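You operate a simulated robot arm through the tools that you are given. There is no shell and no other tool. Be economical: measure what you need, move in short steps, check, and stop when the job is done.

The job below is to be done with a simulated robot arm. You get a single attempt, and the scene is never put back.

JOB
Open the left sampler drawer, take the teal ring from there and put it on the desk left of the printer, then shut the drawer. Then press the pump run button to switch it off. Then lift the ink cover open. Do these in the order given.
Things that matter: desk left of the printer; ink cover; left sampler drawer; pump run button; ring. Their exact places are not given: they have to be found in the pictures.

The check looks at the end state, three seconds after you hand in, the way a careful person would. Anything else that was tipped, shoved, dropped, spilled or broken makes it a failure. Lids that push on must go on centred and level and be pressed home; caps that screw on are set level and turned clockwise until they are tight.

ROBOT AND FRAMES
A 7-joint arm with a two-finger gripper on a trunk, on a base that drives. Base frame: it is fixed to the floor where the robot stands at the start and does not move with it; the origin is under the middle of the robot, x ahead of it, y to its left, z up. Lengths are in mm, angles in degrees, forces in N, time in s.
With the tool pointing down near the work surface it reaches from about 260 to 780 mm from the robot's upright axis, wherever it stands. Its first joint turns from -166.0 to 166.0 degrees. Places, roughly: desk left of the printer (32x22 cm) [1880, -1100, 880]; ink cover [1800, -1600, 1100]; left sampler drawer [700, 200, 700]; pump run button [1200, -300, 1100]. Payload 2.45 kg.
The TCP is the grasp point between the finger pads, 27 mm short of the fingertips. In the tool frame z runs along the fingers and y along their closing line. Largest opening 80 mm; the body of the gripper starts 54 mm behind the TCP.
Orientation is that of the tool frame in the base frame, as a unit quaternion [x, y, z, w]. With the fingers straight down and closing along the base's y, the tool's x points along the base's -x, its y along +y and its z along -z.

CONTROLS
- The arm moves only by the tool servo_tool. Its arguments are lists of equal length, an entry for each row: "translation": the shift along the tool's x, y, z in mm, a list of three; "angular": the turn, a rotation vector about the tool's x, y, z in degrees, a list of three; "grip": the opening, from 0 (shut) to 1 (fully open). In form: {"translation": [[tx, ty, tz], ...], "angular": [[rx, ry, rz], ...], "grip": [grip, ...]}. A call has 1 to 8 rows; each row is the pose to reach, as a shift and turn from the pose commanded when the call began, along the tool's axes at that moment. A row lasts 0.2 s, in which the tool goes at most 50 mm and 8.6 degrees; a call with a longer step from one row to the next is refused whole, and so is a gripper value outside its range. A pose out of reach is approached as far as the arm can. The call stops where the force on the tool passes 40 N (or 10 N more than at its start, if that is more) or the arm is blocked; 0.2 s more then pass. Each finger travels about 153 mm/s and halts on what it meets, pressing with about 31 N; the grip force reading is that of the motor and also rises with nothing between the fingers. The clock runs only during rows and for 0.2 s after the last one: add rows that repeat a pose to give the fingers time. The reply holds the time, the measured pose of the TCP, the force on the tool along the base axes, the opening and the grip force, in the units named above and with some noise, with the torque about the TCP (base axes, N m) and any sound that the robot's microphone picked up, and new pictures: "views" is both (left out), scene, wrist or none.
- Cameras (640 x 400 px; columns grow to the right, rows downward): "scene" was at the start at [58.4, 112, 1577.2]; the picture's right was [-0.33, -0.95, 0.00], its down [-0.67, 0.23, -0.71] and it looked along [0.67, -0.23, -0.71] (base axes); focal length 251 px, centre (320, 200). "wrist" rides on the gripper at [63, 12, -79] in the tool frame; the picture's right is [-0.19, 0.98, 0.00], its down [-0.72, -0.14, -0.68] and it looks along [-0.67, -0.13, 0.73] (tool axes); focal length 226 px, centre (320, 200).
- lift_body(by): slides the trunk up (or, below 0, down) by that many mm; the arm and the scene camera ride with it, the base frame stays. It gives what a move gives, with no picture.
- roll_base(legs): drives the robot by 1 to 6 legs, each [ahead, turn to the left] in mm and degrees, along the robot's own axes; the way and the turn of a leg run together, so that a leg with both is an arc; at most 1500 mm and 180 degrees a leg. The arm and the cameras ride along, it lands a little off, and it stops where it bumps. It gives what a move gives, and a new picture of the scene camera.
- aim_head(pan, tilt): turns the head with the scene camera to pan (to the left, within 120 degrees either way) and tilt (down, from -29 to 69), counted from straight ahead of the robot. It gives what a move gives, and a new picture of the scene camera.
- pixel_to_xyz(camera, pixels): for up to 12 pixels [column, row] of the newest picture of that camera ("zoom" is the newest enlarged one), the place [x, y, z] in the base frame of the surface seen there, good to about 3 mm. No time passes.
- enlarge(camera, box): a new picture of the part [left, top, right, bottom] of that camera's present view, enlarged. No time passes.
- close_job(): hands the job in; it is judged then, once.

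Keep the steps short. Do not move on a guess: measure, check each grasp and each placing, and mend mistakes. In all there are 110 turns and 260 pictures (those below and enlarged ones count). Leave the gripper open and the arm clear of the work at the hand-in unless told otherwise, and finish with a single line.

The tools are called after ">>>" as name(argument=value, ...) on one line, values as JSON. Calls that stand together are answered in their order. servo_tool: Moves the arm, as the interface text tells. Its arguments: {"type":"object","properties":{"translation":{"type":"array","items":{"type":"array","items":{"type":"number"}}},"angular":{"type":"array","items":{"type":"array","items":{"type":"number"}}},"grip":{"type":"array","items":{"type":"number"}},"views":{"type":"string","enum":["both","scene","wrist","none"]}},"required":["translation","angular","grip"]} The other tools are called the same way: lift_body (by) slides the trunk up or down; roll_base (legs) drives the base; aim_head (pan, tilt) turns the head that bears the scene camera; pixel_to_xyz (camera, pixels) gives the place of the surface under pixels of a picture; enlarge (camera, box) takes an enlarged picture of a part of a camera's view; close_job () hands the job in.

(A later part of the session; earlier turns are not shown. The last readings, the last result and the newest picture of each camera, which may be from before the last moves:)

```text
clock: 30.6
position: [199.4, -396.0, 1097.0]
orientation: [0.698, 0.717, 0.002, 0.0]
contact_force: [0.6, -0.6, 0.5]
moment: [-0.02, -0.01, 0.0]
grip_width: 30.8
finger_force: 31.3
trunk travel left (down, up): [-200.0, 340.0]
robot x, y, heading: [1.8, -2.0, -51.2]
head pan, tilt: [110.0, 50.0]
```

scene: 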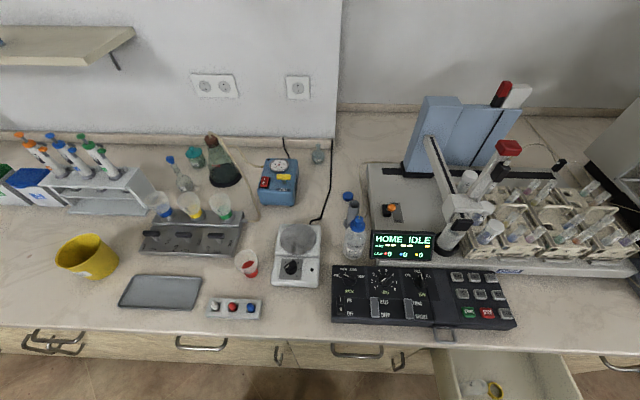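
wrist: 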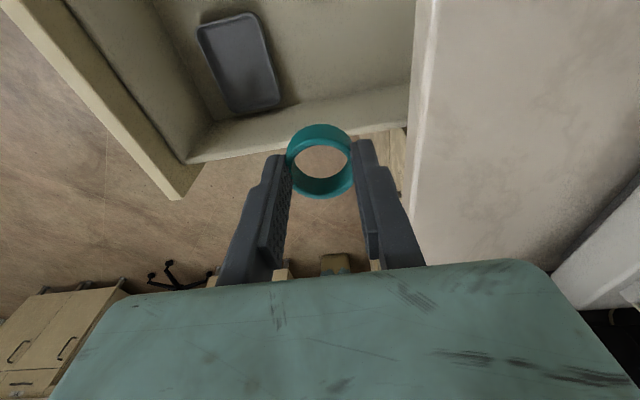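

>>> aim_head(pan=40, tilt=69)

>>> enlarge(camera="scene", box=[240, 160, 560, 360])

```text
clock: 32.0
position: [201.0, -394.5, 1098.2]
orientation: [0.697, 0.717, 0.003, 0.0]
contact_force: [1.2, -0.1, -0.1]
moment: [0.02, -0.01, -0.01]
grip_width: 30.6
finger_force: 31.2
trunk travel left (down, up): [-200.0, 340.0]
robot x, y, heading: [-0.4, -5.7, -51.1]
head pan, tilt: [40.0, 68.8]
```

scene: 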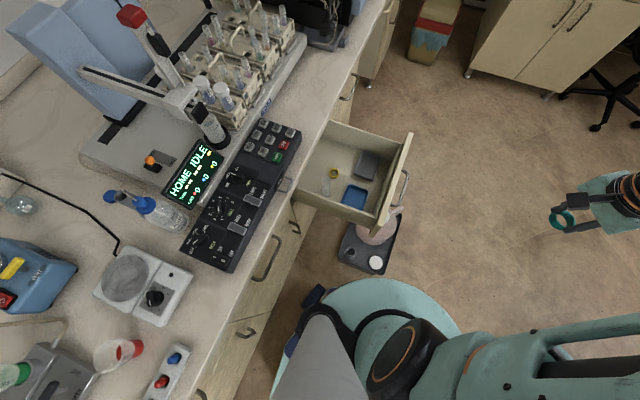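

```text
2.00 times, centred on (400, 260) of scene
```

zoom: 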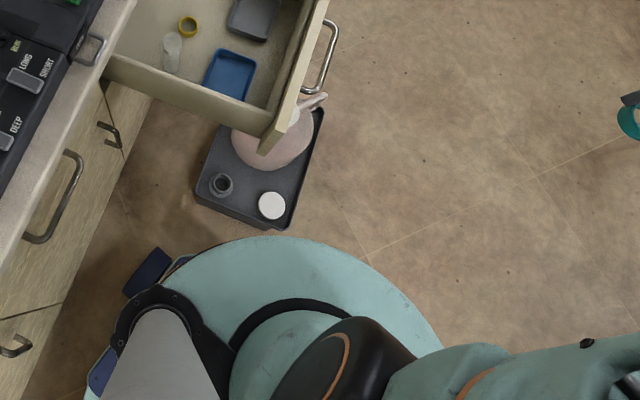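

>>> pixel_to_xyz(camera="zoom", pixels=[[150, 270], [125, 290], [265, 228], [200, 200], [320, 115], [300, 245], [435, 340], [95, 380], [270, 205], [185, 260], [20, 395]])

```text
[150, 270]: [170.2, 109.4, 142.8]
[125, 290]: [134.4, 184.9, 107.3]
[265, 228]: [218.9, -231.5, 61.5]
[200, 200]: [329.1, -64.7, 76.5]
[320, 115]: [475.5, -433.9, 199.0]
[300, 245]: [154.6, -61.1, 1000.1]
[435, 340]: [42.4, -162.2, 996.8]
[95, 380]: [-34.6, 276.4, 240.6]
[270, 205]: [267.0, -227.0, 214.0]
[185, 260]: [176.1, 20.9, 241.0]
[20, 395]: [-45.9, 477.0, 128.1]
```

The base is close to the jug tray (corner at [219, -231]), so it probably touched it. I'll check the area to the right and behind before backing off.

>>> aim_head(pan=-115, tilt=45)

>>> pixel_to_xyz(camera="scene", pixels=[[320, 250], [320, 350], [200, 200], [450, 200], [550, 300], [150, 300], [320, 150], [100, 250]])

```text
clock: 34.4
position: [199.9, -396.4, 1097.8]
orientation: [0.697, 0.717, 0.002, 0.0]
contact_force: [0.0, -0.9, -0.3]
moment: [-0.03, 0.01, -0.01]
grip_width: 30.7
finger_force: 31.1
trunk travel left (down, up): [-200.0, 340.0]
robot x, y, heading: [4.5, -9.1, -51.4]
head pan, tilt: [-115.0, 45.0]
```

scene: 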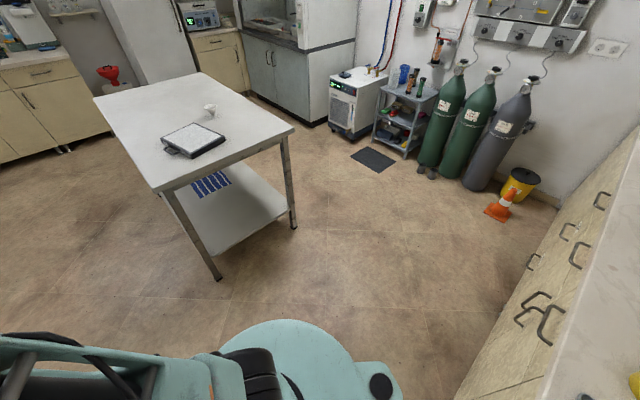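

```text
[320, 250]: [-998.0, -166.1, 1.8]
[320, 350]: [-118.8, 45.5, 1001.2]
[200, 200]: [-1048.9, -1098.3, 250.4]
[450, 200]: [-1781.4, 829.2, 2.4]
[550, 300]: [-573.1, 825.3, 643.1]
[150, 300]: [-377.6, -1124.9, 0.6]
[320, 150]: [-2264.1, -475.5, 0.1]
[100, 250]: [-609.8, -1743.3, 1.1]
```

Behind is free. I'll undo the turn, reverse along the bench and go wide around the jug.

>>> roll_base(legs=[[0, 17.5], [-350, 0], [0, -34.5], [971, 0]])

```text
clock: 38.8
position: [-95.4, -206.8, 1098.4]
orientation: [0.701, 0.713, 0.003, 0.0]
contact_force: [0.1, 1.1, -0.2]
moment: [0.03, -0.01, -0.02]
grip_width: 30.5
finger_force: 30.9
trunk travel left (down, up): [-200.0, 340.0]
robot x, y, heading: [-291.6, 188.7, -51.6]
head pan, tilt: [-115.0, 45.0]
stopped in leg 3: the robot was blocked; the commanded pose is now the measured one
```

scene: 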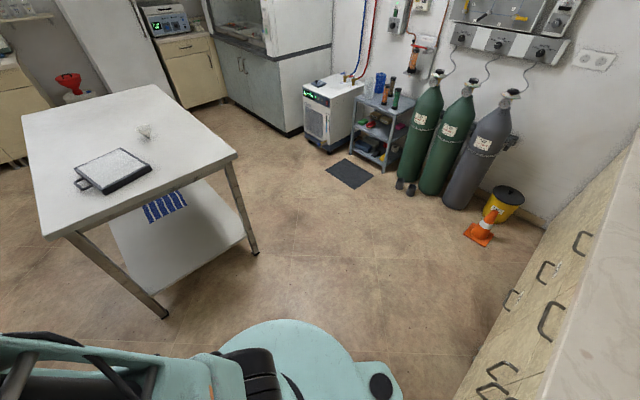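

The same -51° limit again: the base's rear-left corner meets the bench front. I need to get away from the bench by reversing at heading 0. First I'll measure the trolley.

>>> pixel_to_xyz(camera="scene", pixels=[[234, 154], [72, 232], [163, 315], [256, 252], [155, 88], [25, 118], [320, 290], [490, 240]])

```text
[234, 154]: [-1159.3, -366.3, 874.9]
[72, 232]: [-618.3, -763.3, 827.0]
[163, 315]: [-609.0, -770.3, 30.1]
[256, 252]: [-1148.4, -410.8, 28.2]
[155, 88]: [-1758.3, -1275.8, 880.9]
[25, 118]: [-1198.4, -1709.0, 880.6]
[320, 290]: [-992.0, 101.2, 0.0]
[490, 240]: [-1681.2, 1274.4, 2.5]
```

>>> roll_base(legs=[[0, 51.6], [-350, 0], [0, -51.9], [1151, 0]])

>>> aim_head(pan=30, tilt=35)

```text
clock: 51.4
position: [270.5, -1132.7, 1097.9]
orientation: [0.707, 0.707, 0.004, 0.001]
contact_force: [-0.1, -0.3, -0.1]
moment: [-0.03, 0.01, -0.02]
grip_width: 30.5
finger_force: 31.1
trunk travel left (down, up): [-200.0, 340.0]
robot x, y, heading: [84.3, -732.1, -52.4]
head pan, tilt: [-115.0, 45.0]
```

scene: 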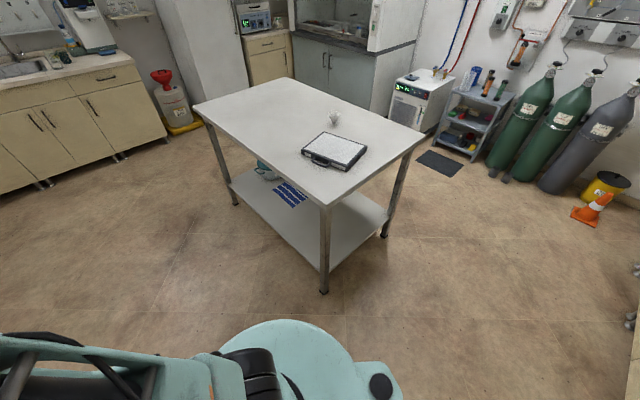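

```text
clock: 53.7
position: [269.4, -1132.8, 1098.0]
orientation: [0.707, 0.707, 0.004, 0.0]
contact_force: [-0.7, 0.2, 0.2]
moment: [0.02, 0.03, -0.03]
grip_width: 30.7
finger_force: 30.8
trunk travel left (down, up): [-200.0, 340.0]
robot x, y, heading: [83.5, -736.8, -52.6]
head pan, tilt: [30.0, 35.0]
```

scene: 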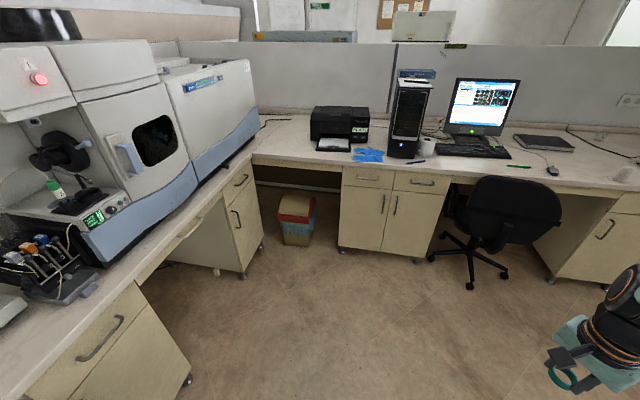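

>>> pixel_to_xyz(camera="scene", pixels=[[283, 146], [318, 150], [255, 157], [345, 163], [318, 138], [365, 140], [296, 225], [340, 250], [262, 245], [220, 77], [345, 108], [470, 255]])

>>> enlarge(camera="scene", box=[280, 90, 440, 190])

>>> enlarge(camera="scene", box=[0, 50, 240, 200])

```text
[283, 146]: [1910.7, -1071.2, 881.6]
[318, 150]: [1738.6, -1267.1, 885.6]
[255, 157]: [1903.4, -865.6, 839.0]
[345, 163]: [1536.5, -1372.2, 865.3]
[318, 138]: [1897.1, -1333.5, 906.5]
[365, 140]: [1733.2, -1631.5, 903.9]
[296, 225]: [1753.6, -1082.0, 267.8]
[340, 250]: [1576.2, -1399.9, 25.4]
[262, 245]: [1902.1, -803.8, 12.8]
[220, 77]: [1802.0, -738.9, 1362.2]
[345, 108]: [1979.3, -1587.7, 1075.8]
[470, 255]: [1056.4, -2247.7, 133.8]
```

```text
4.00 times, centred on (360, 140) of scene
```

zoom: 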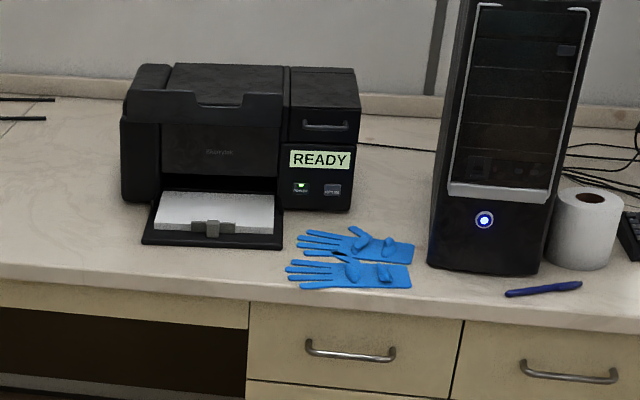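

```text
2.67 times, centred on (120, 125) of scene
```

zoom: 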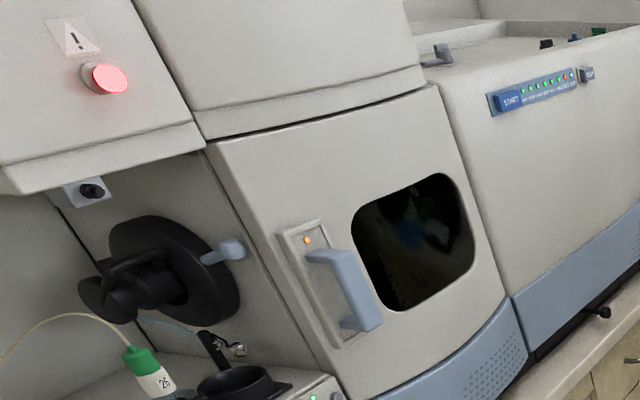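

Now on to the desk, ending parallel to the bench.

>>> roll_base(legs=[[0, 42.9], [1207, 0], [0, -23.9]])

>>> aim_head(pan=5, tilt=42)

```text
clock: 63.1
position: [1563.4, -1293.5, 1098.0]
orientation: [0.6, 0.8, 0.004, 0.0]
contact_force: [0.0, -0.1, -0.4]
moment: [0.0, 0.0, 0.0]
grip_width: 30.6
finger_force: 31.3
trunk travel left (down, up): [-200.0, 340.0]
robot x, y, heading: [1272.2, -966.7, -36.5]
head pan, tilt: [30.0, 35.0]
```

scene: 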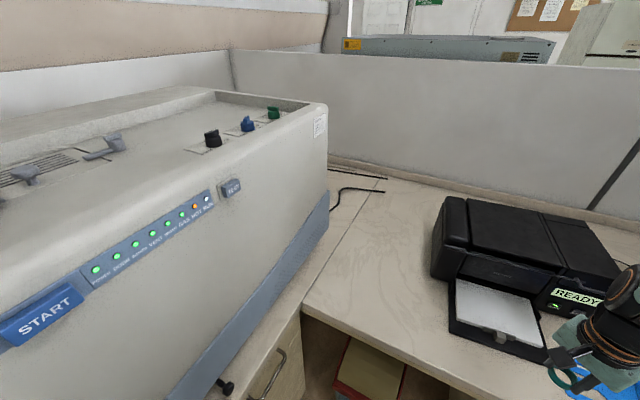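

```text
clock: 64.0
position: [1562.7, -1294.2, 1097.8]
orientation: [0.6, 0.8, 0.002, 0.0]
contact_force: [-0.2, 1.0, 0.3]
moment: [-0.01, 0.0, 0.02]
grip_width: 30.3
finger_force: 31.0
trunk travel left (down, up): [-200.0, 340.0]
robot x, y, heading: [1272.4, -965.2, -36.2]
head pan, tilt: [5.0, 42.0]
```

scene: 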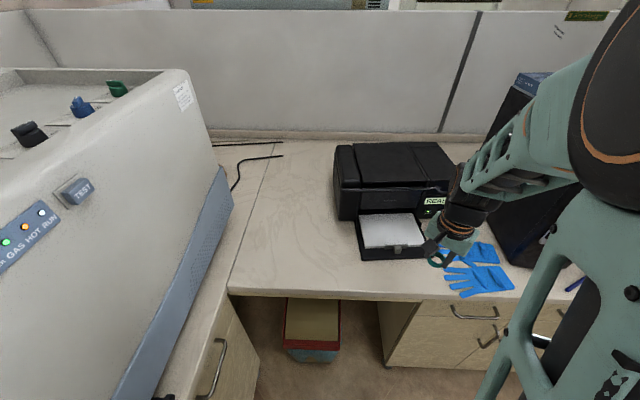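

>>> pixel_to_xyz(camera="scene", pixels=[[290, 225], [290, 260], [260, 240], [340, 215], [362, 255], [220, 220], [228, 290], [320, 200], [290, 180], [440, 200], [435, 150]])

```text
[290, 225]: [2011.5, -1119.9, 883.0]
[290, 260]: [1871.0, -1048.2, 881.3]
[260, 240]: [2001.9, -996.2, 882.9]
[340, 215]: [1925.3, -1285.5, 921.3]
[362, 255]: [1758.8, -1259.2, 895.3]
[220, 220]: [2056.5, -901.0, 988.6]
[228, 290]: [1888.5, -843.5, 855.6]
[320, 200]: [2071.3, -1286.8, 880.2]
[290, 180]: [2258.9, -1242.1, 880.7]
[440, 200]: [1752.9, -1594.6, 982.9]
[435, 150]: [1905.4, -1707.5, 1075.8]
```

>>> servo_tool(translation=[[31.6, 30.1, 0], [63.2, 60.2, 0], [94.8, 90.3, 0], [126.4, 120.4, 0], [158, 150.3, 0], [146, 192, 0], [134, 233.6, 0], [121.9, 275.4, 0]], angular=[[0, 0, 0], [0, 0, 0], [0, 0, 0], [0, 0, 0], [0, 0, 0], [0, 0, 0], [0, 0, 0], [0, 0, 0]], grip=[0.3, 0.3, 0.3, 0.3, 0.3, 0.3, 0.3, 0.3], views="none")

>>> servo_tool(translation=[[-12, 42, 0], [-24, 83, 0], [-24, 83, 45], [-24, 83, 90], [-24, 83, 130], [-24, 83, 160]], angular=[[0, 0, 0], [0, 0, 0], [0, 0, 0], [0, 0, 0], [0, 0, 0], [0, 0, 0]], grip=[0.3, 0.3, 0.3, 0.3, 0.3, 0.3], views="both")

```text
clock: 65.8
position: [1795.4, -1099.2, 1101.9]
orientation: [0.601, 0.799, 0.003, 0.001]
contact_force: [-0.1, 0.2, 0.1]
moment: [0.01, 0.03, 0.03]
grip_width: 30.6
finger_force: 31.3
trunk travel left (down, up): [-200.0, 340.0]
robot x, y, heading: [1273.5, -963.0, -36.2]
head pan, tilt: [5.0, 42.0]
```

```text
clock: 67.2
position: [1880.5, -1100.7, 937.4]
orientation: [0.601, 0.799, 0.003, 0.001]
contact_force: [0.3, -0.7, -0.2]
moment: [0.02, 0.02, 0.02]
grip_width: 30.6
finger_force: 31.3
trunk travel left (down, up): [-200.0, 340.0]
robot x, y, heading: [1274.0, -959.6, -36.4]
head pan, tilt: [5.0, 42.0]
```

scene: 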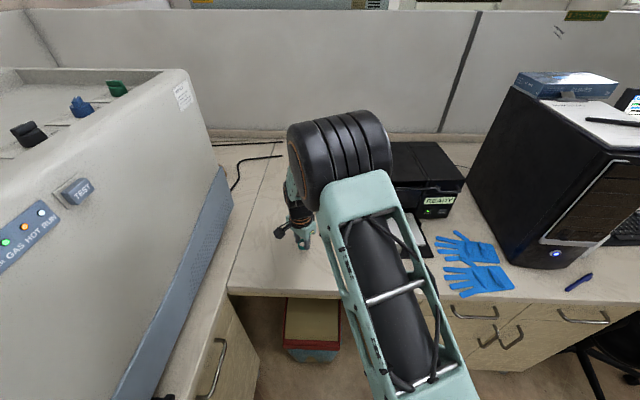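
wrist: 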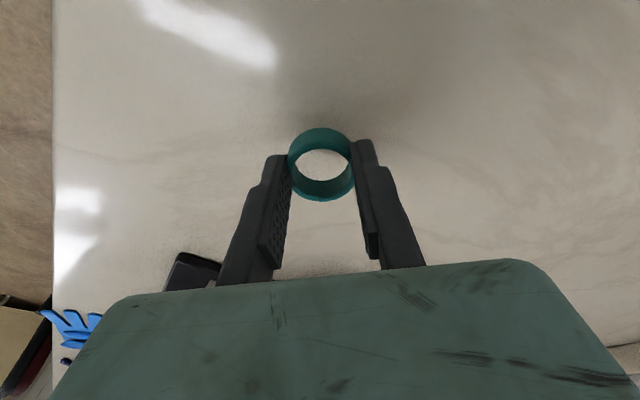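

I'll lower to the desk (z ≈ 881) until the ring touches.

>>> servo_tool(translation=[[0, 0, 15], [0, 0, 24], [0, 0, 26], [0, 0, 28]], angular=[[0, 0, 0], [0, 0, 0], [0, 0, 0], [0, 0, 0]], grip=[0.3, 0.3, 0.3, 0.3], views="wrist")

```text
clock: 68.2
position: [1880.9, -1099.3, 912.8]
orientation: [0.601, 0.8, 0.003, 0.0]
contact_force: [0.2, -0.1, -0.3]
moment: [0.0, -0.03, 0.0]
grip_width: 30.9
finger_force: 31.2
trunk travel left (down, up): [-200.0, 340.0]
robot x, y, heading: [1273.7, -960.9, -36.6]
head pan, tilt: [5.0, 42.0]
```

wrist: 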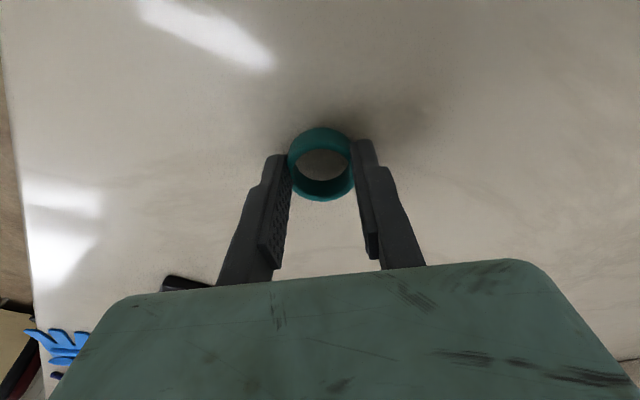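

No contact yet. I'll lower a few more millimetres.

>>> servo_tool(translation=[[0, 0, 2], [0, 0, 3.5], [0, 0, 4.5]], angular=[[0, 0, 0], [0, 0, 0], [0, 0, 0]], grip=[0.3, 0.3, 0.3], views="none")

```text
clock: 69.0
position: [1879.4, -1098.6, 909.0]
orientation: [0.601, 0.799, 0.003, 0.001]
contact_force: [0.9, -1.3, 9.1]
moment: [-0.12, 0.09, 0.0]
grip_width: 30.4
finger_force: 31.1
trunk travel left (down, up): [-200.0, 340.0]
robot x, y, heading: [1269.9, -961.1, -36.8]
head pan, tilt: [5.0, 42.0]
```

Contact at 9 N. I'll open and rise.

>>> servo_tool(translation=[[0, 0, 0], [0, 0, 0], [0, 0, -30], [0, 0, -75], [0, 0, -120], [0, 0, -165], [0, 0, -210]], angular=[[0, 0, 0], [0, 0, 0], [0, 0, 0], [0, 0, 0], [0, 0, 0], [0, 0, 0], [0, 0, 0]], grip=[0.55, 0.65, 0.65, 0.65, 0.65, 0.65, 0.65], views="wrist")

```text
clock: 70.6
position: [1879.4, -1099.4, 1114.1]
orientation: [0.601, 0.8, 0.003, 0.0]
contact_force: [0.2, -0.3, -0.4]
moment: [0.01, -0.02, 0.02]
grip_width: 51.9
finger_force: 0.1
trunk travel left (down, up): [-200.0, 340.0]
robot x, y, heading: [1270.3, -968.6, -36.1]
head pan, tilt: [5.0, 42.0]
```

wrist: 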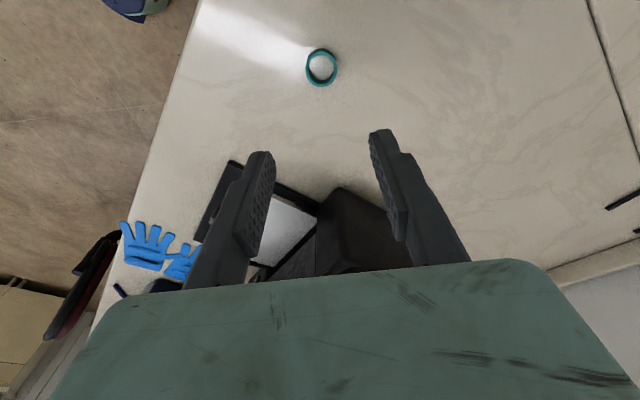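

The ring is flat on the desk. I'll retract the arm, then drive back to shut the drawer.

>>> servo_tool(translation=[[12, -42, 0], [24, -83, 0], [36, -125, 0], [49, -167, 0], [61, -208, 0], [29, -238, 0], [-3, -268, 0], [-35, -298, 0]], angular=[[0, 0, 0], [0, 0, 0], [0, 0, 0], [0, 0, 0], [0, 0, 0], [0, 0, 0], [0, 0, 0], [0, 0, 0]], grip=[0.65, 0.65, 0.65, 0.65, 0.65, 0.65, 0.65, 0.65], views="scene")

>>> roll_base(legs=[[0, 41], [-255, 0], [0, 108]])

```text
clock: 72.4
position: [1601.2, -1218.7, 1118.3]
orientation: [0.6, 0.8, 0.003, 0.001]
contact_force: [-0.5, 0.0, -0.2]
moment: [0.0, -0.01, -0.02]
grip_width: 52.3
finger_force: 0.0
trunk travel left (down, up): [-200.0, 340.0]
robot x, y, heading: [1271.8, -963.1, -36.3]
head pan, tilt: [5.0, 42.0]
```

scene: 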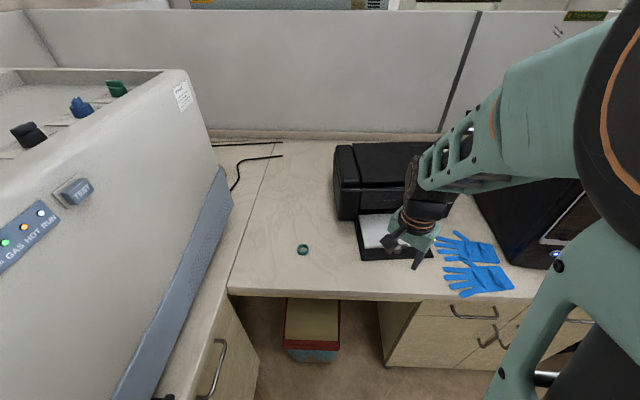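

```text
clock: 80.8
position: [872.4, -593.6, 1119.8]
orientation: [-0.605, 0.796, 0.001, -0.003]
contact_force: [0.1, -0.2, 0.1]
moment: [0.02, -0.06, 0.02]
grip_width: 52.0
finger_force: 0.0
trunk travel left (down, up): [-200.0, 340.0]
robot x, y, heading: [1020.8, -987.9, 111.9]
head pan, tilt: [5.0, 42.0]
```

scene: 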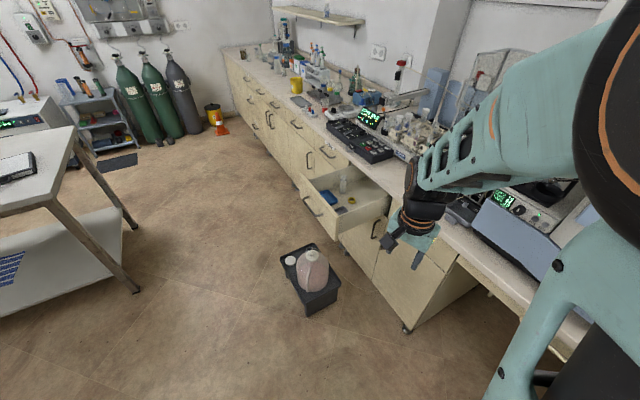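

>>> pixel_to_xyz(camera="scene", pixels=[[308, 315], [340, 285], [281, 257], [311, 243], [309, 207], [320, 222], [335, 218], [405, 332], [300, 180]])

```text
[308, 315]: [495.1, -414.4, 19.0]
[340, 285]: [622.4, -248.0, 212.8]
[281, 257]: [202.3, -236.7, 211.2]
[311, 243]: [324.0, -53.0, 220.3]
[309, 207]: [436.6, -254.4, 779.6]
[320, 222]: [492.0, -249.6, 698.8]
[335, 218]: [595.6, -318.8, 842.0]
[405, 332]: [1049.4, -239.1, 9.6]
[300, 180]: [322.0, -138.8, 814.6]
```

>>> roll_base(legs=[[340, 0]])

>>> aim_head(pan=10, tilt=50)

```text
clock: 83.0
position: [748.0, -281.5, 1119.7]
orientation: [-0.605, 0.797, 0.0, -0.003]
contact_force: [0.6, -0.4, -0.8]
moment: [-0.01, -0.02, -0.01]
grip_width: 51.9
finger_force: 0.2
trunk travel left (down, up): [-200.0, 340.0]
robot x, y, heading: [892.2, -672.1, 111.8]
head pan, tilt: [5.0, 42.0]
```

scene: 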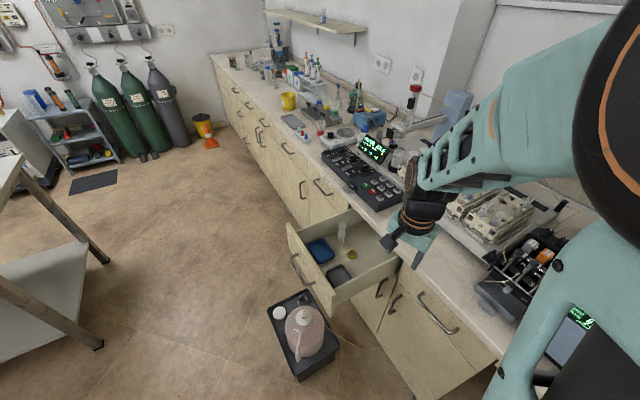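

```text
clock: 83.7
position: [747.5, -281.5, 1118.2]
orientation: [-0.605, 0.797, 0.0, -0.003]
contact_force: [-0.4, -0.2, 0.3]
moment: [0.0, 0.01, 0.01]
grip_width: 51.7
finger_force: 0.0
trunk travel left (down, up): [-200.0, 340.0]
robot x, y, heading: [896.5, -670.5, 111.9]
head pan, tilt: [10.0, 50.0]
```

scene: 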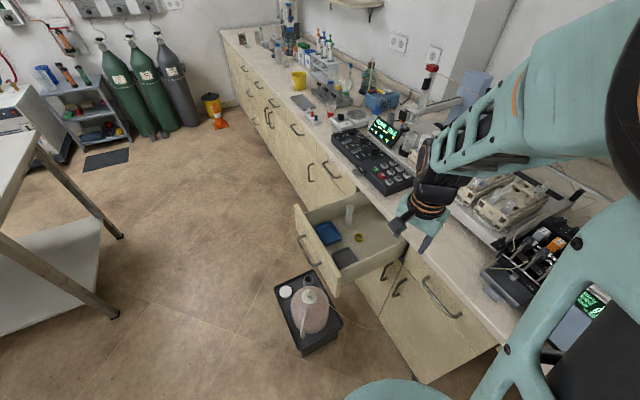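

The drawer front face is at about m=63 along the bench normal. I'll bring the closed gripper round in front of the drawer and turn it towards the front.

>>> servo_tool(translation=[[16, 32, 9], [32, 64, 18], [48, 96, 28], [64, 128, 37], [80, 160, 46], [96, 193, 56], [112, 225, 65], [128, 257, 75]], angular=[[2.58, -8.0, 0], [5.16, -16, 0], [7.74, -24, 0], [10.3, -32, 0], [12.9, -40, 0], [15.5, -48, 0], [18.1, -56, 0], [20.6, -64, 0]], grip=[0.3, 0, 0, 0, 0, 0, 0, 0], views="scene")

```text
clock: 85.5
position: [465.8, -333.7, 1045.5]
orientation: [-0.502, 0.664, 0.184, 0.522]
contact_force: [0.4, 0.4, -0.1]
moment: [0.03, 0.01, -0.01]
grip_width: 0.0
finger_force: 30.7
trunk travel left (down, up): [-200.0, 340.0]
robot x, y, heading: [893.4, -671.3, 112.1]
head pan, tilt: [10.0, 50.0]
```

scene: 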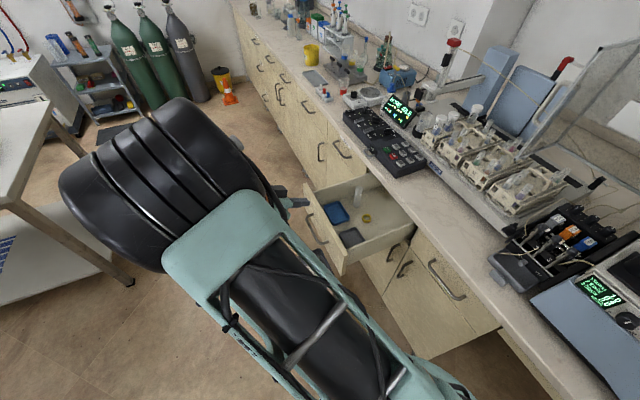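

>>> servo_tool(translation=[[33, 22.4, 9], [66, 44.8, 18], [99, 67, 27], [132, 89.7, 36], [165, 112, 45], [198.3, 134.5, 54]], angular=[[2.33, -7.2, 0], [4.65, -14.4, 0], [6.97, -21.6, 0], [6.97, -21.6, 0], [6.97, -21.6, 0], [6.97, -21.6, 0]], grip=[0, 0, 0, 0, 0, 0], views="both")

```text
clock: 86.9
position: [384.6, -331.6, 811.1]
orientation: [-0.427, 0.566, 0.234, 0.665]
contact_force: [0.4, 0.2, 0.1]
moment: [-0.02, 0.0, -0.05]
grip_width: 0.1
finger_force: 29.4
trunk travel left (down, up): [-200.0, 340.0]
robot x, y, heading: [895.1, -669.6, 111.9]
head pan, tilt: [10.0, 50.0]
```

scene: 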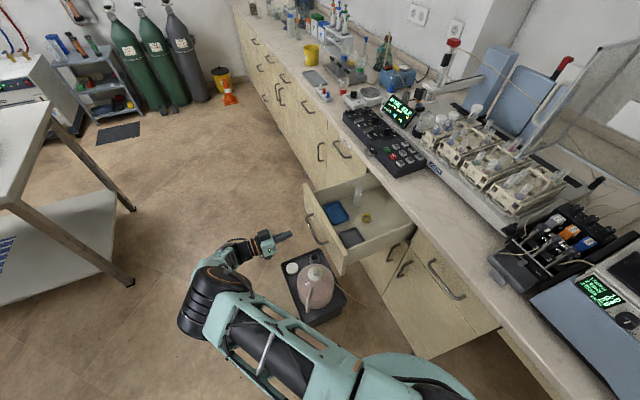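
wrist: 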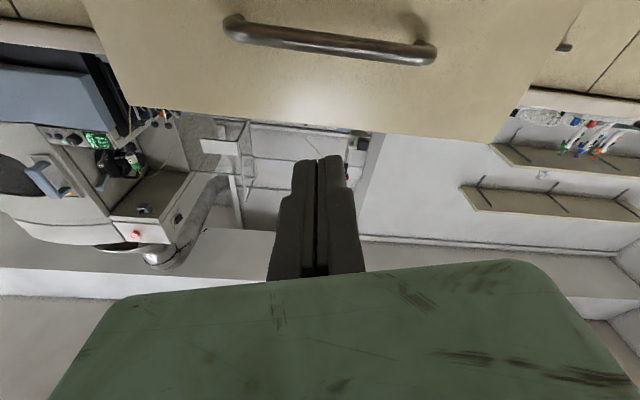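

Aligned above the handle. I'll push forward, contact expected after about 100 mm.

>>> servo_tool(translation=[[0, 0, 40], [0, 0, 75], [0, 0, 90], [0, 0, 100], [0, 0, 110], [0, 0, 125], [0, 0, 142], [0, 0, 160]], angular=[[0, 0, 0], [0, 0, 0], [0, 0, 0], [0, 0, 0], [0, 0, 0], [0, 0, 0], [0, 0, 0], [0, 0, 0]], grip=[0, 0, 0, 0, 0, 0, 0, 0], views="both")

```text
clock: 88.7
position: [474.4, -199.4, 813.7]
orientation: [-0.428, 0.566, 0.234, 0.665]
contact_force: [0.4, 0.4, -1.1]
moment: [0.01, 0.01, 0.0]
grip_width: 0.0
finger_force: 29.9
trunk travel left (down, up): [-200.0, 340.0]
robot x, y, heading: [893.7, -669.5, 111.9]
head pan, tilt: [10.0, 50.0]
```

scene: 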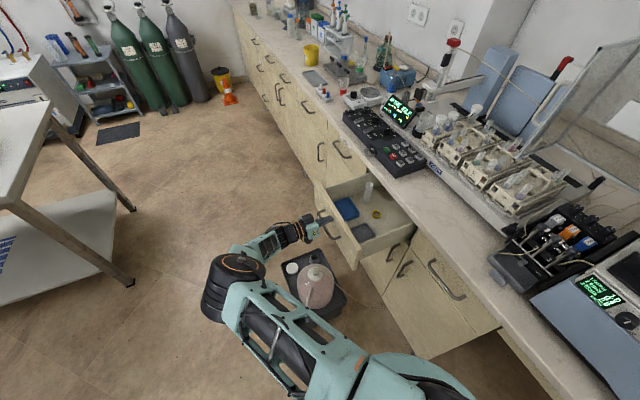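
wrist: 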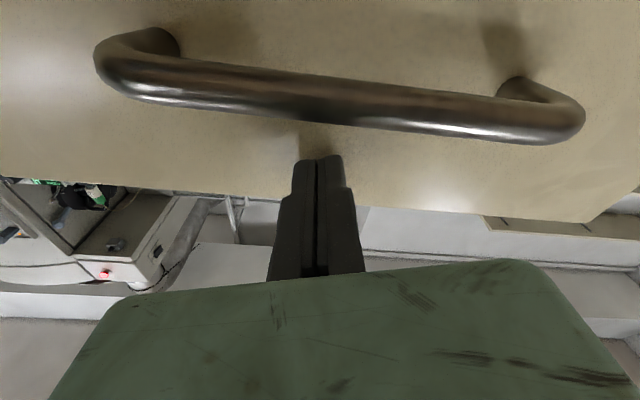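

The drawer is sliding in smoothly. I'll keep pushing.

>>> servo_tool(translation=[[0, 0, 20], [0, 0, 40], [0, 0, 60], [0, 0, 80], [0, 0, 100], [0, 0, 120], [0, 0, 140], [0, 0, 160]], angular=[[0, 0, 0], [0, 0, 0], [0, 0, 0], [0, 0, 0], [0, 0, 0], [0, 0, 0], [0, 0, 0], [0, 0, 0]], grip=[0, 0, 0, 0, 0, 0, 0, 0], views="none")

>>> servo_tool(translation=[[0, 0, 15], [0, 0, 30], [0, 0, 45], [0, 0, 60], [0, 0, 70], [0, 0, 80], [0, 0, 88], [0, 0, 94]], angular=[[0, 0, 0], [0, 0, 0], [0, 0, 0], [0, 0, 0], [0, 0, 0], [0, 0, 0], [0, 0, 0], [0, 0, 0]], grip=[0, 0, 0, 0, 0, 0, 0, 0], views="both")

```text
clock: 90.5
position: [563.5, -64.5, 810.5]
orientation: [-0.427, 0.566, 0.234, 0.665]
contact_force: [1.0, 0.6, 0.4]
moment: [-0.02, -0.01, 0.01]
grip_width: 0.0
finger_force: 29.5
trunk travel left (down, up): [-200.0, 340.0]
robot x, y, heading: [894.8, -671.7, 111.6]
head pan, tilt: [10.0, 50.0]
```

```text
clock: 92.3
position: [614.2, 15.5, 809.8]
orientation: [-0.427, 0.566, 0.236, 0.664]
contact_force: [-0.3, 0.6, 0.2]
moment: [-0.03, 0.01, -0.02]
grip_width: 0.0
finger_force: 30.0
trunk travel left (down, up): [-200.0, 340.0]
robot x, y, heading: [892.6, -672.8, 111.8]
head pan, tilt: [10.0, 50.0]
```

scene: 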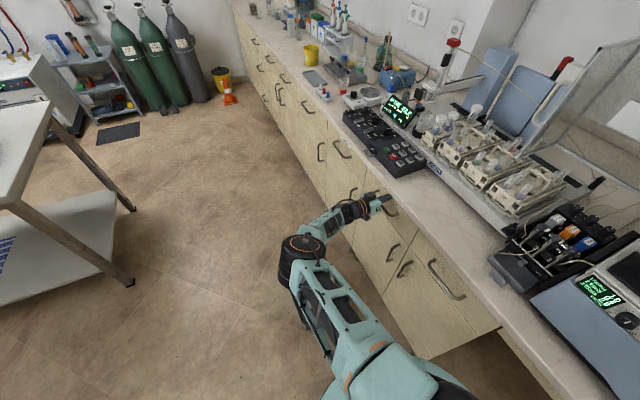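
wrist: 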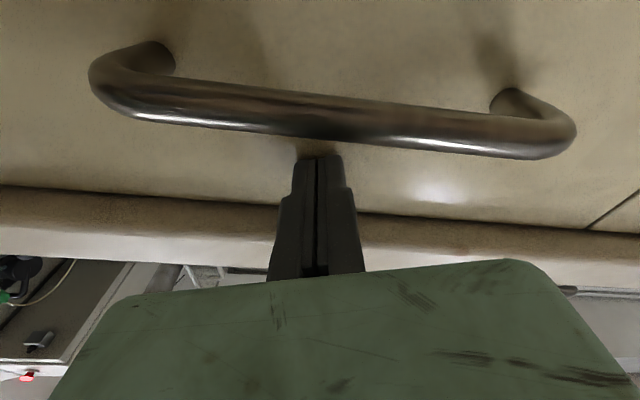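

Force still near zero. I'll push further until it stops.

>>> servo_tool(translation=[[0, 0, 4], [0, 0, 8], [0, 0, 12], [0, 0, 16], [0, 0, 20]], angular=[[0, 0, 0], [0, 0, 0], [0, 0, 0], [0, 0, 0], [0, 0, 0]], grip=[0, 0, 0, 0, 0], views="wrist")

>>> enlarge(camera="scene", box=[310, 130, 470, 230])

```text
clock: 93.0
position: [615.4, 17.3, 810.3]
orientation: [-0.429, 0.566, 0.238, 0.663]
contact_force: [-3.5, -14.3, 3.7]
moment: [0.17, -0.04, -0.12]
grip_width: 0.0
finger_force: 29.8
trunk travel left (down, up): [-200.0, 340.0]
robot x, y, heading: [897.2, -668.0, 112.2]
head pan, tilt: [10.0, 50.0]
stopped in row 3: the force on the tool passed its limit at 46 N (the readings are from after the stop); the commanded pose is now the measured one
```

wrist: 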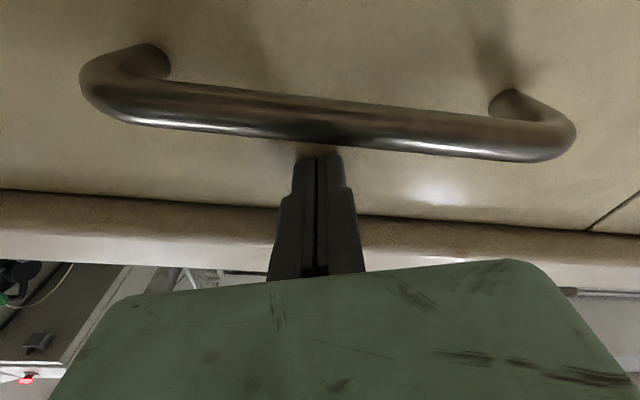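

```text
4.00 times, centred on (390, 180) of scene
```

zoom: 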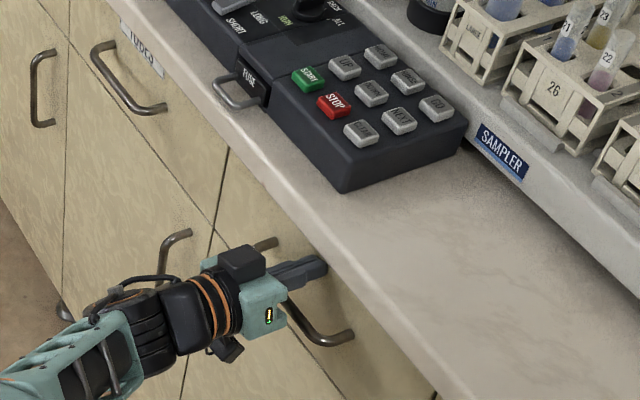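

Drawer shut (stopped at 46 N, flush). I'll back off and look at the pump panel.

>>> servo_tool(translation=[[0, 0, -30], [0, 0, -70], [0, 0, -115], [0, 0, -160], [0, 0, -200]], angular=[[0, 0, 0], [0, 0, 0], [0, 0, 0], [0, 0, 0], [0, 0, 0]], grip=[0, 0, 0, 0, 0], views="none")

>>> aim_head(pan=-50, tilt=38)

>>> enlarge(camera="scene", box=[200, 120, 440, 270])

```text
clock: 94.2
position: [509.2, -144.9, 806.9]
orientation: [-0.428, 0.566, 0.236, 0.664]
contact_force: [-0.6, 0.3, -0.2]
moment: [0.01, -0.01, -0.02]
grip_width: 0.1
finger_force: 29.7
trunk travel left (down, up): [-200.0, 340.0]
robot x, y, heading: [893.5, -671.9, 112.0]
head pan, tilt: [10.0, 50.0]
```

```text
clock: 95.5
position: [511.1, -144.0, 807.5]
orientation: [-0.428, 0.567, 0.235, 0.664]
contact_force: [0.2, 0.3, -0.1]
moment: [0.0, 0.0, -0.02]
grip_width: 0.0
finger_force: 30.1
trunk travel left (down, up): [-200.0, 340.0]
robot x, y, heading: [895.1, -669.7, 111.7]
head pan, tilt: [-50.0, 38.0]
```

scene: 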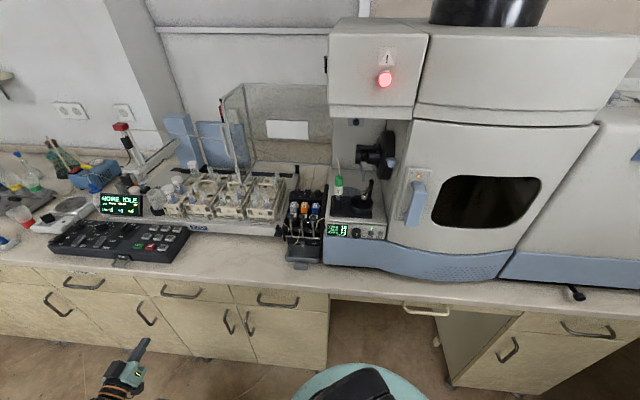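

```text
2.67 times, centred on (320, 195) of scene
```

zoom: 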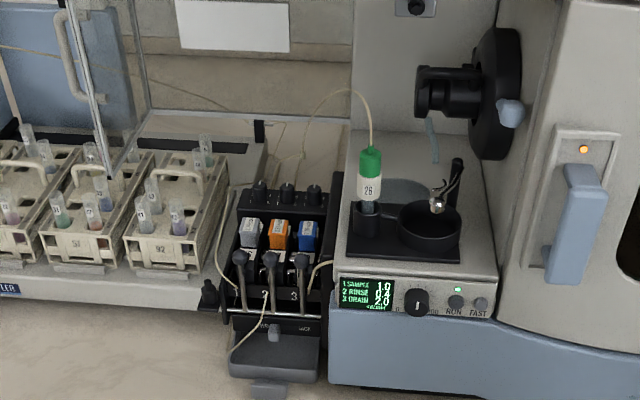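

>>> enlarge(camera="scene", box=[315, 210, 395, 260])

>>> pixel_to_xyz(camera="zoom", pixels=[[430, 170], [505, 180], [430, 145], [300, 165], [150, 140], [400, 195], [540, 205], [520, 100], [430, 260], [120, 210]])

```text
8.00 times, centred on (355, 235) of scene
```

zoom: 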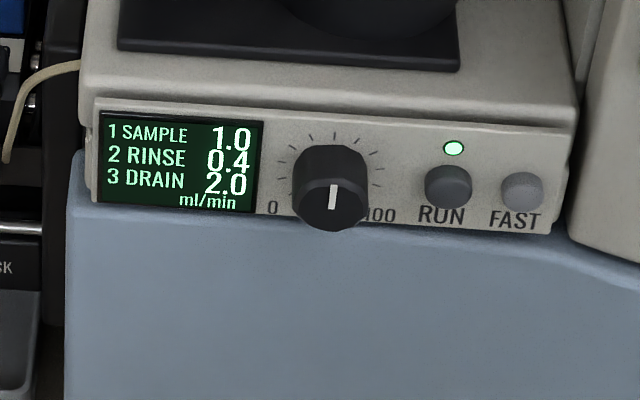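

```text
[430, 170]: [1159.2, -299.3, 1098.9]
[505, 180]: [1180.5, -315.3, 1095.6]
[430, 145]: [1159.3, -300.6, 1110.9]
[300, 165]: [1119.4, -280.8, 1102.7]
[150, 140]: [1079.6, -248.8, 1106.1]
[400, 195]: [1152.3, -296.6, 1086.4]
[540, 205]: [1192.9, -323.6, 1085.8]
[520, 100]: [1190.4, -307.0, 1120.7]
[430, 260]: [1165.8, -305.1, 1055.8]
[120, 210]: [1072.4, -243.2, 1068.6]
```

RUN button located near [1163, -305, 1094] on the panel, LED lit. I'll back the robot off 250 mm for working room.

>>> pixel_to_xyz(camera="zoom", pixels=[[448, 188], [448, 200], [440, 180], [460, 190], [522, 192], [453, 148], [335, 210]])

>>> roll_base(legs=[[-250, 0]])

```text
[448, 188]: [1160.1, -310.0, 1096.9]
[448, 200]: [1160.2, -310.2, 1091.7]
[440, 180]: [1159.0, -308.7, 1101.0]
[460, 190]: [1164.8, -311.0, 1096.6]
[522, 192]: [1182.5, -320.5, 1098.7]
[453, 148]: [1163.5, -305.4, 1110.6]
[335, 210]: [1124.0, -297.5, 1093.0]
```

```text
clock: 97.3
position: [600.4, -378.2, 806.2]
orientation: [-0.431, 0.565, 0.238, 0.663]
contact_force: [0.1, 0.5, 0.0]
moment: [0.01, 0.03, 0.01]
grip_width: 0.0
finger_force: 29.1
trunk travel left (down, up): [-200.0, 340.0]
robot x, y, heading: [988.4, -900.6, 112.2]
head pan, tilt: [-50.0, 38.0]
```

scene: 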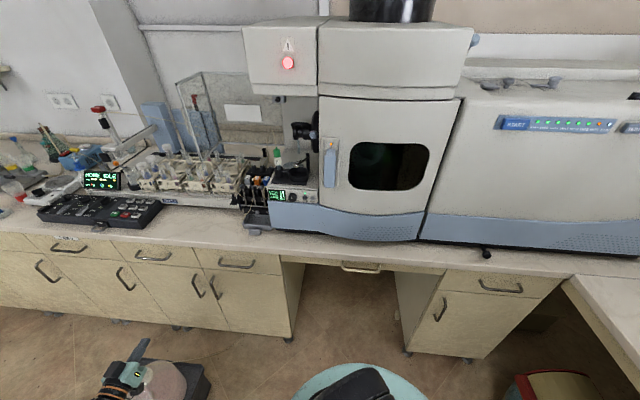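

>>> servo_tool(translation=[[-11.4, -38.6, 22.1], [-22.8, -77.2, 44.3], [-34.2, -115.8, 66.4], [-45.6, -154.4, 88.6], [-57, -193, 110.7], [-68.4, -231.6, 132.9], [-79.8, -270.2, 155], [-91.3, -309, 177]], angular=[[0, 0, 0], [0, 0, 0], [0, 0, 0], [0, 0, 0], [0, 0, 0], [0, 0, 0], [0, 0, 0], [0, 0, 0]], grip=[0, 0, 0, 0, 0, 0, 0, 0], views="scene")

```text
clock: 99.1
position: [921.5, -373.1, 987.6]
orientation: [-0.432, 0.564, 0.239, 0.662]
contact_force: [0.2, -1.0, -0.2]
moment: [-0.01, -0.01, -0.01]
grip_width: 0.1
finger_force: 29.6
trunk travel left (down, up): [-200.0, 340.0]
robot x, y, heading: [991.0, -902.9, 112.2]
head pan, tilt: [-50.0, 38.0]
```

scene: 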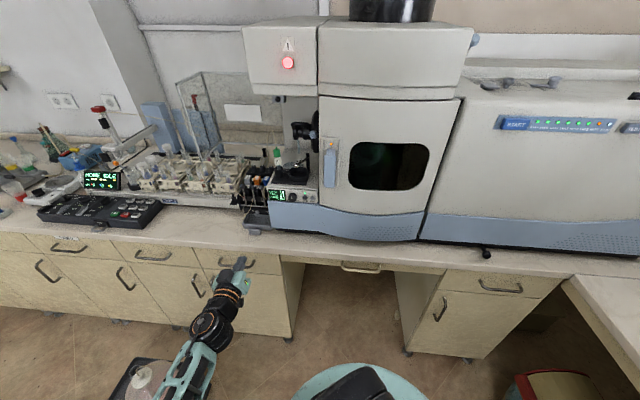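

>>> servo_tool(translation=[[-11, -38.4, 23], [-22, -76.8, 46], [-33, -115.2, 69], [-43, -153.6, 92], [-54, -192, 115]], angular=[[0, 0, 0], [0, 0, 0], [0, 0, 0], [0, 0, 0], [0, 0, 0]], grip=[0, 0, 0, 0, 0], views="both")

>>> enlarge(camera="scene", box=[250, 160, 346, 220])

```text
clock: 100.3
position: [1130.2, -368.3, 1094.2]
orientation: [-0.431, 0.564, 0.238, 0.663]
contact_force: [0.2, -0.5, -1.1]
moment: [0.02, -0.02, 0.02]
grip_width: 0.1
finger_force: 29.7
trunk travel left (down, up): [-200.0, 340.0]
robot x, y, heading: [984.4, -901.2, 112.3]
head pan, tilt: [-50.0, 38.0]
```

scene: 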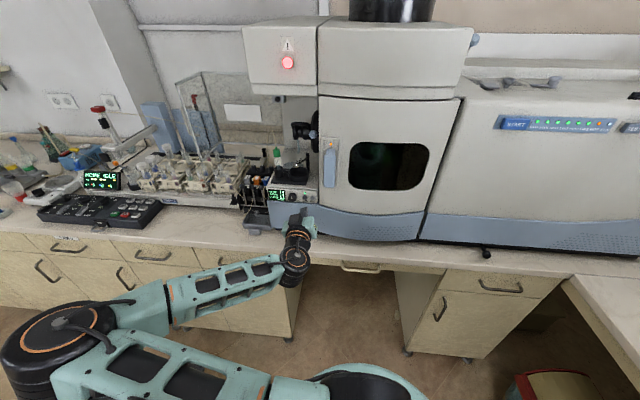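
wrist: 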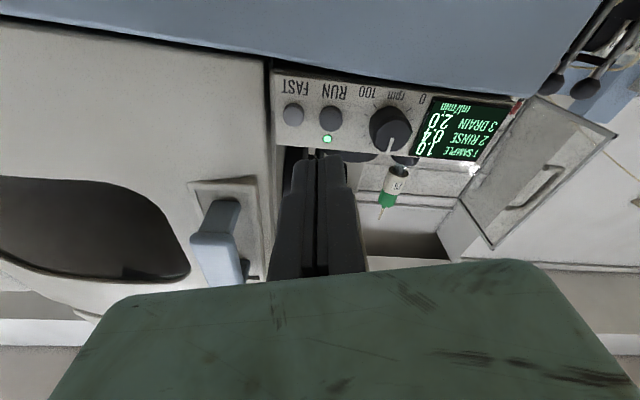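

```text
6.67 times, centred on (298, 190) of scene
```

zoom: 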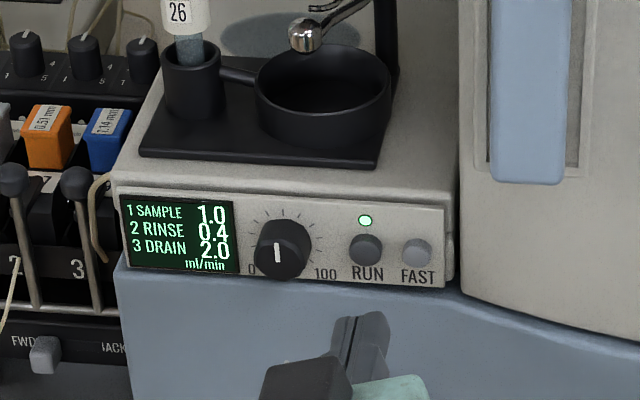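

>>> pixel_to_xyz(camera="wrist", pixels=[[330, 117], [332, 122], [292, 114], [326, 139], [390, 128]])

>>> pixel_to_xyz(camera="zoom", pixels=[[365, 250], [366, 245], [417, 252]])

```text
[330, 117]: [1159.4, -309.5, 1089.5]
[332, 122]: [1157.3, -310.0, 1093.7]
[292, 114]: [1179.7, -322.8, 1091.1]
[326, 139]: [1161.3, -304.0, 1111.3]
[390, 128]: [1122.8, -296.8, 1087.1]
```

```text
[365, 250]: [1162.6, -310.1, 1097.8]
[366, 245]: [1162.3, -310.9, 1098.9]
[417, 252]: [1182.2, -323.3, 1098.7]
```

I'll shift 6.5 mm onto the RUN button and press forward in small steps.

>>> servo_tool(translation=[[-2, 6.2, 10], [-2, 6.2, 28], [-2, 6.2, 35], [-2, 6.2, 39], [-2, 6.2, 41], [-2, 6.2, 43]], angular=[[0, 0, 0], [0, 0, 0], [0, 0, 0], [0, 0, 0], [0, 0, 0], [0, 0, 0]], grip=[0, 0, 0, 0, 0, 0], views="wrist")

>>> enlarge(camera="scene", box=[250, 160, 346, 220])

```text
clock: 101.7
position: [1141.7, -326.9, 1093.7]
orientation: [-0.431, 0.565, 0.239, 0.662]
contact_force: [0.4, -0.1, 0.4]
moment: [0.02, 0.0, 0.03]
grip_width: 0.0
finger_force: 29.7
trunk travel left (down, up): [-200.0, 340.0]
robot x, y, heading: [983.6, -901.2, 112.2]
head pan, tilt: [-50.0, 38.0]
```

wrist: 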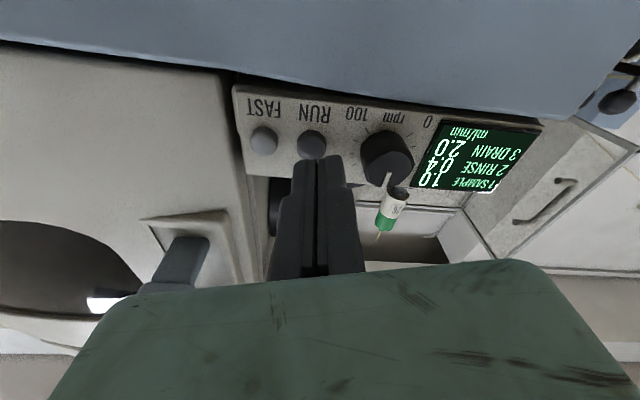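

```text
6.67 times, centred on (298, 190) of scene
```

zoom: 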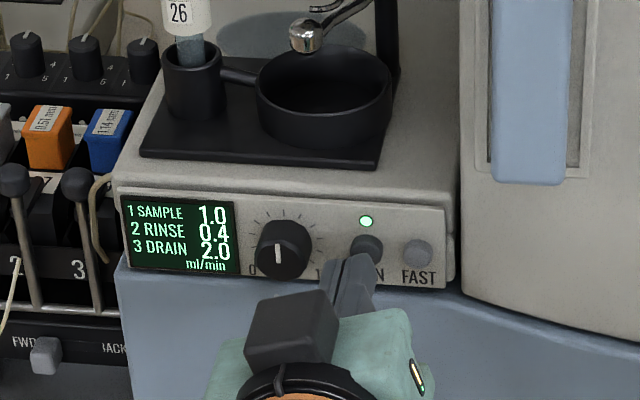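

The tips are about 6 mm to the knob side. I'll back 8 mm, shift, and press again.

>>> servo_tool(translation=[[0, 0, -8], [2, -6, -8], [2, -6, 0], [2, -6, 2], [2, -6, 4]], angular=[[0, 0, 0], [0, 0, 0], [0, 0, 0], [0, 0, 0], [0, 0, 0]], grip=[0, 0, 0, 0, 0], views="wrist")

>>> enlarge(camera="scene", box=[250, 160, 346, 220])

```text
clock: 102.9
position: [1150.6, -326.1, 1094.7]
orientation: [-0.43, 0.565, 0.239, 0.663]
contact_force: [-0.7, 0.0, -0.7]
moment: [0.01, -0.01, 0.01]
grip_width: 0.1
finger_force: 30.3
trunk travel left (down, up): [-200.0, 340.0]
robot x, y, heading: [987.3, -903.0, 112.4]
head pan, tilt: [-50.0, 38.0]
```

wrist: 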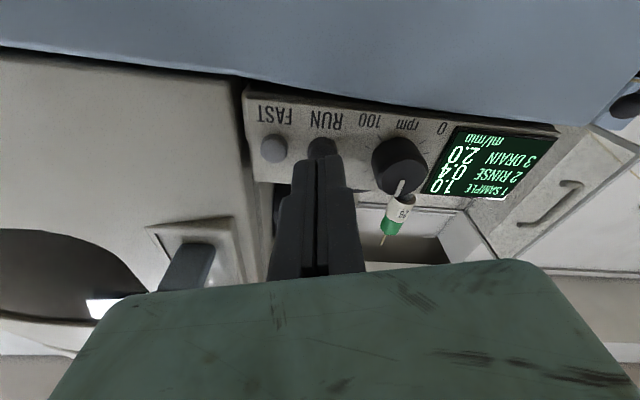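

```text
6.67 times, centred on (298, 190) of scene
```

zoom: 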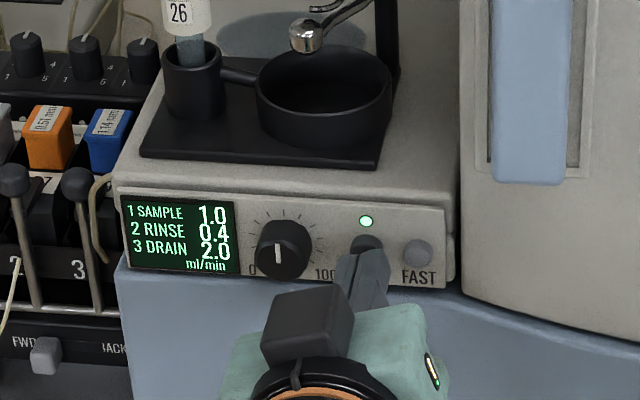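

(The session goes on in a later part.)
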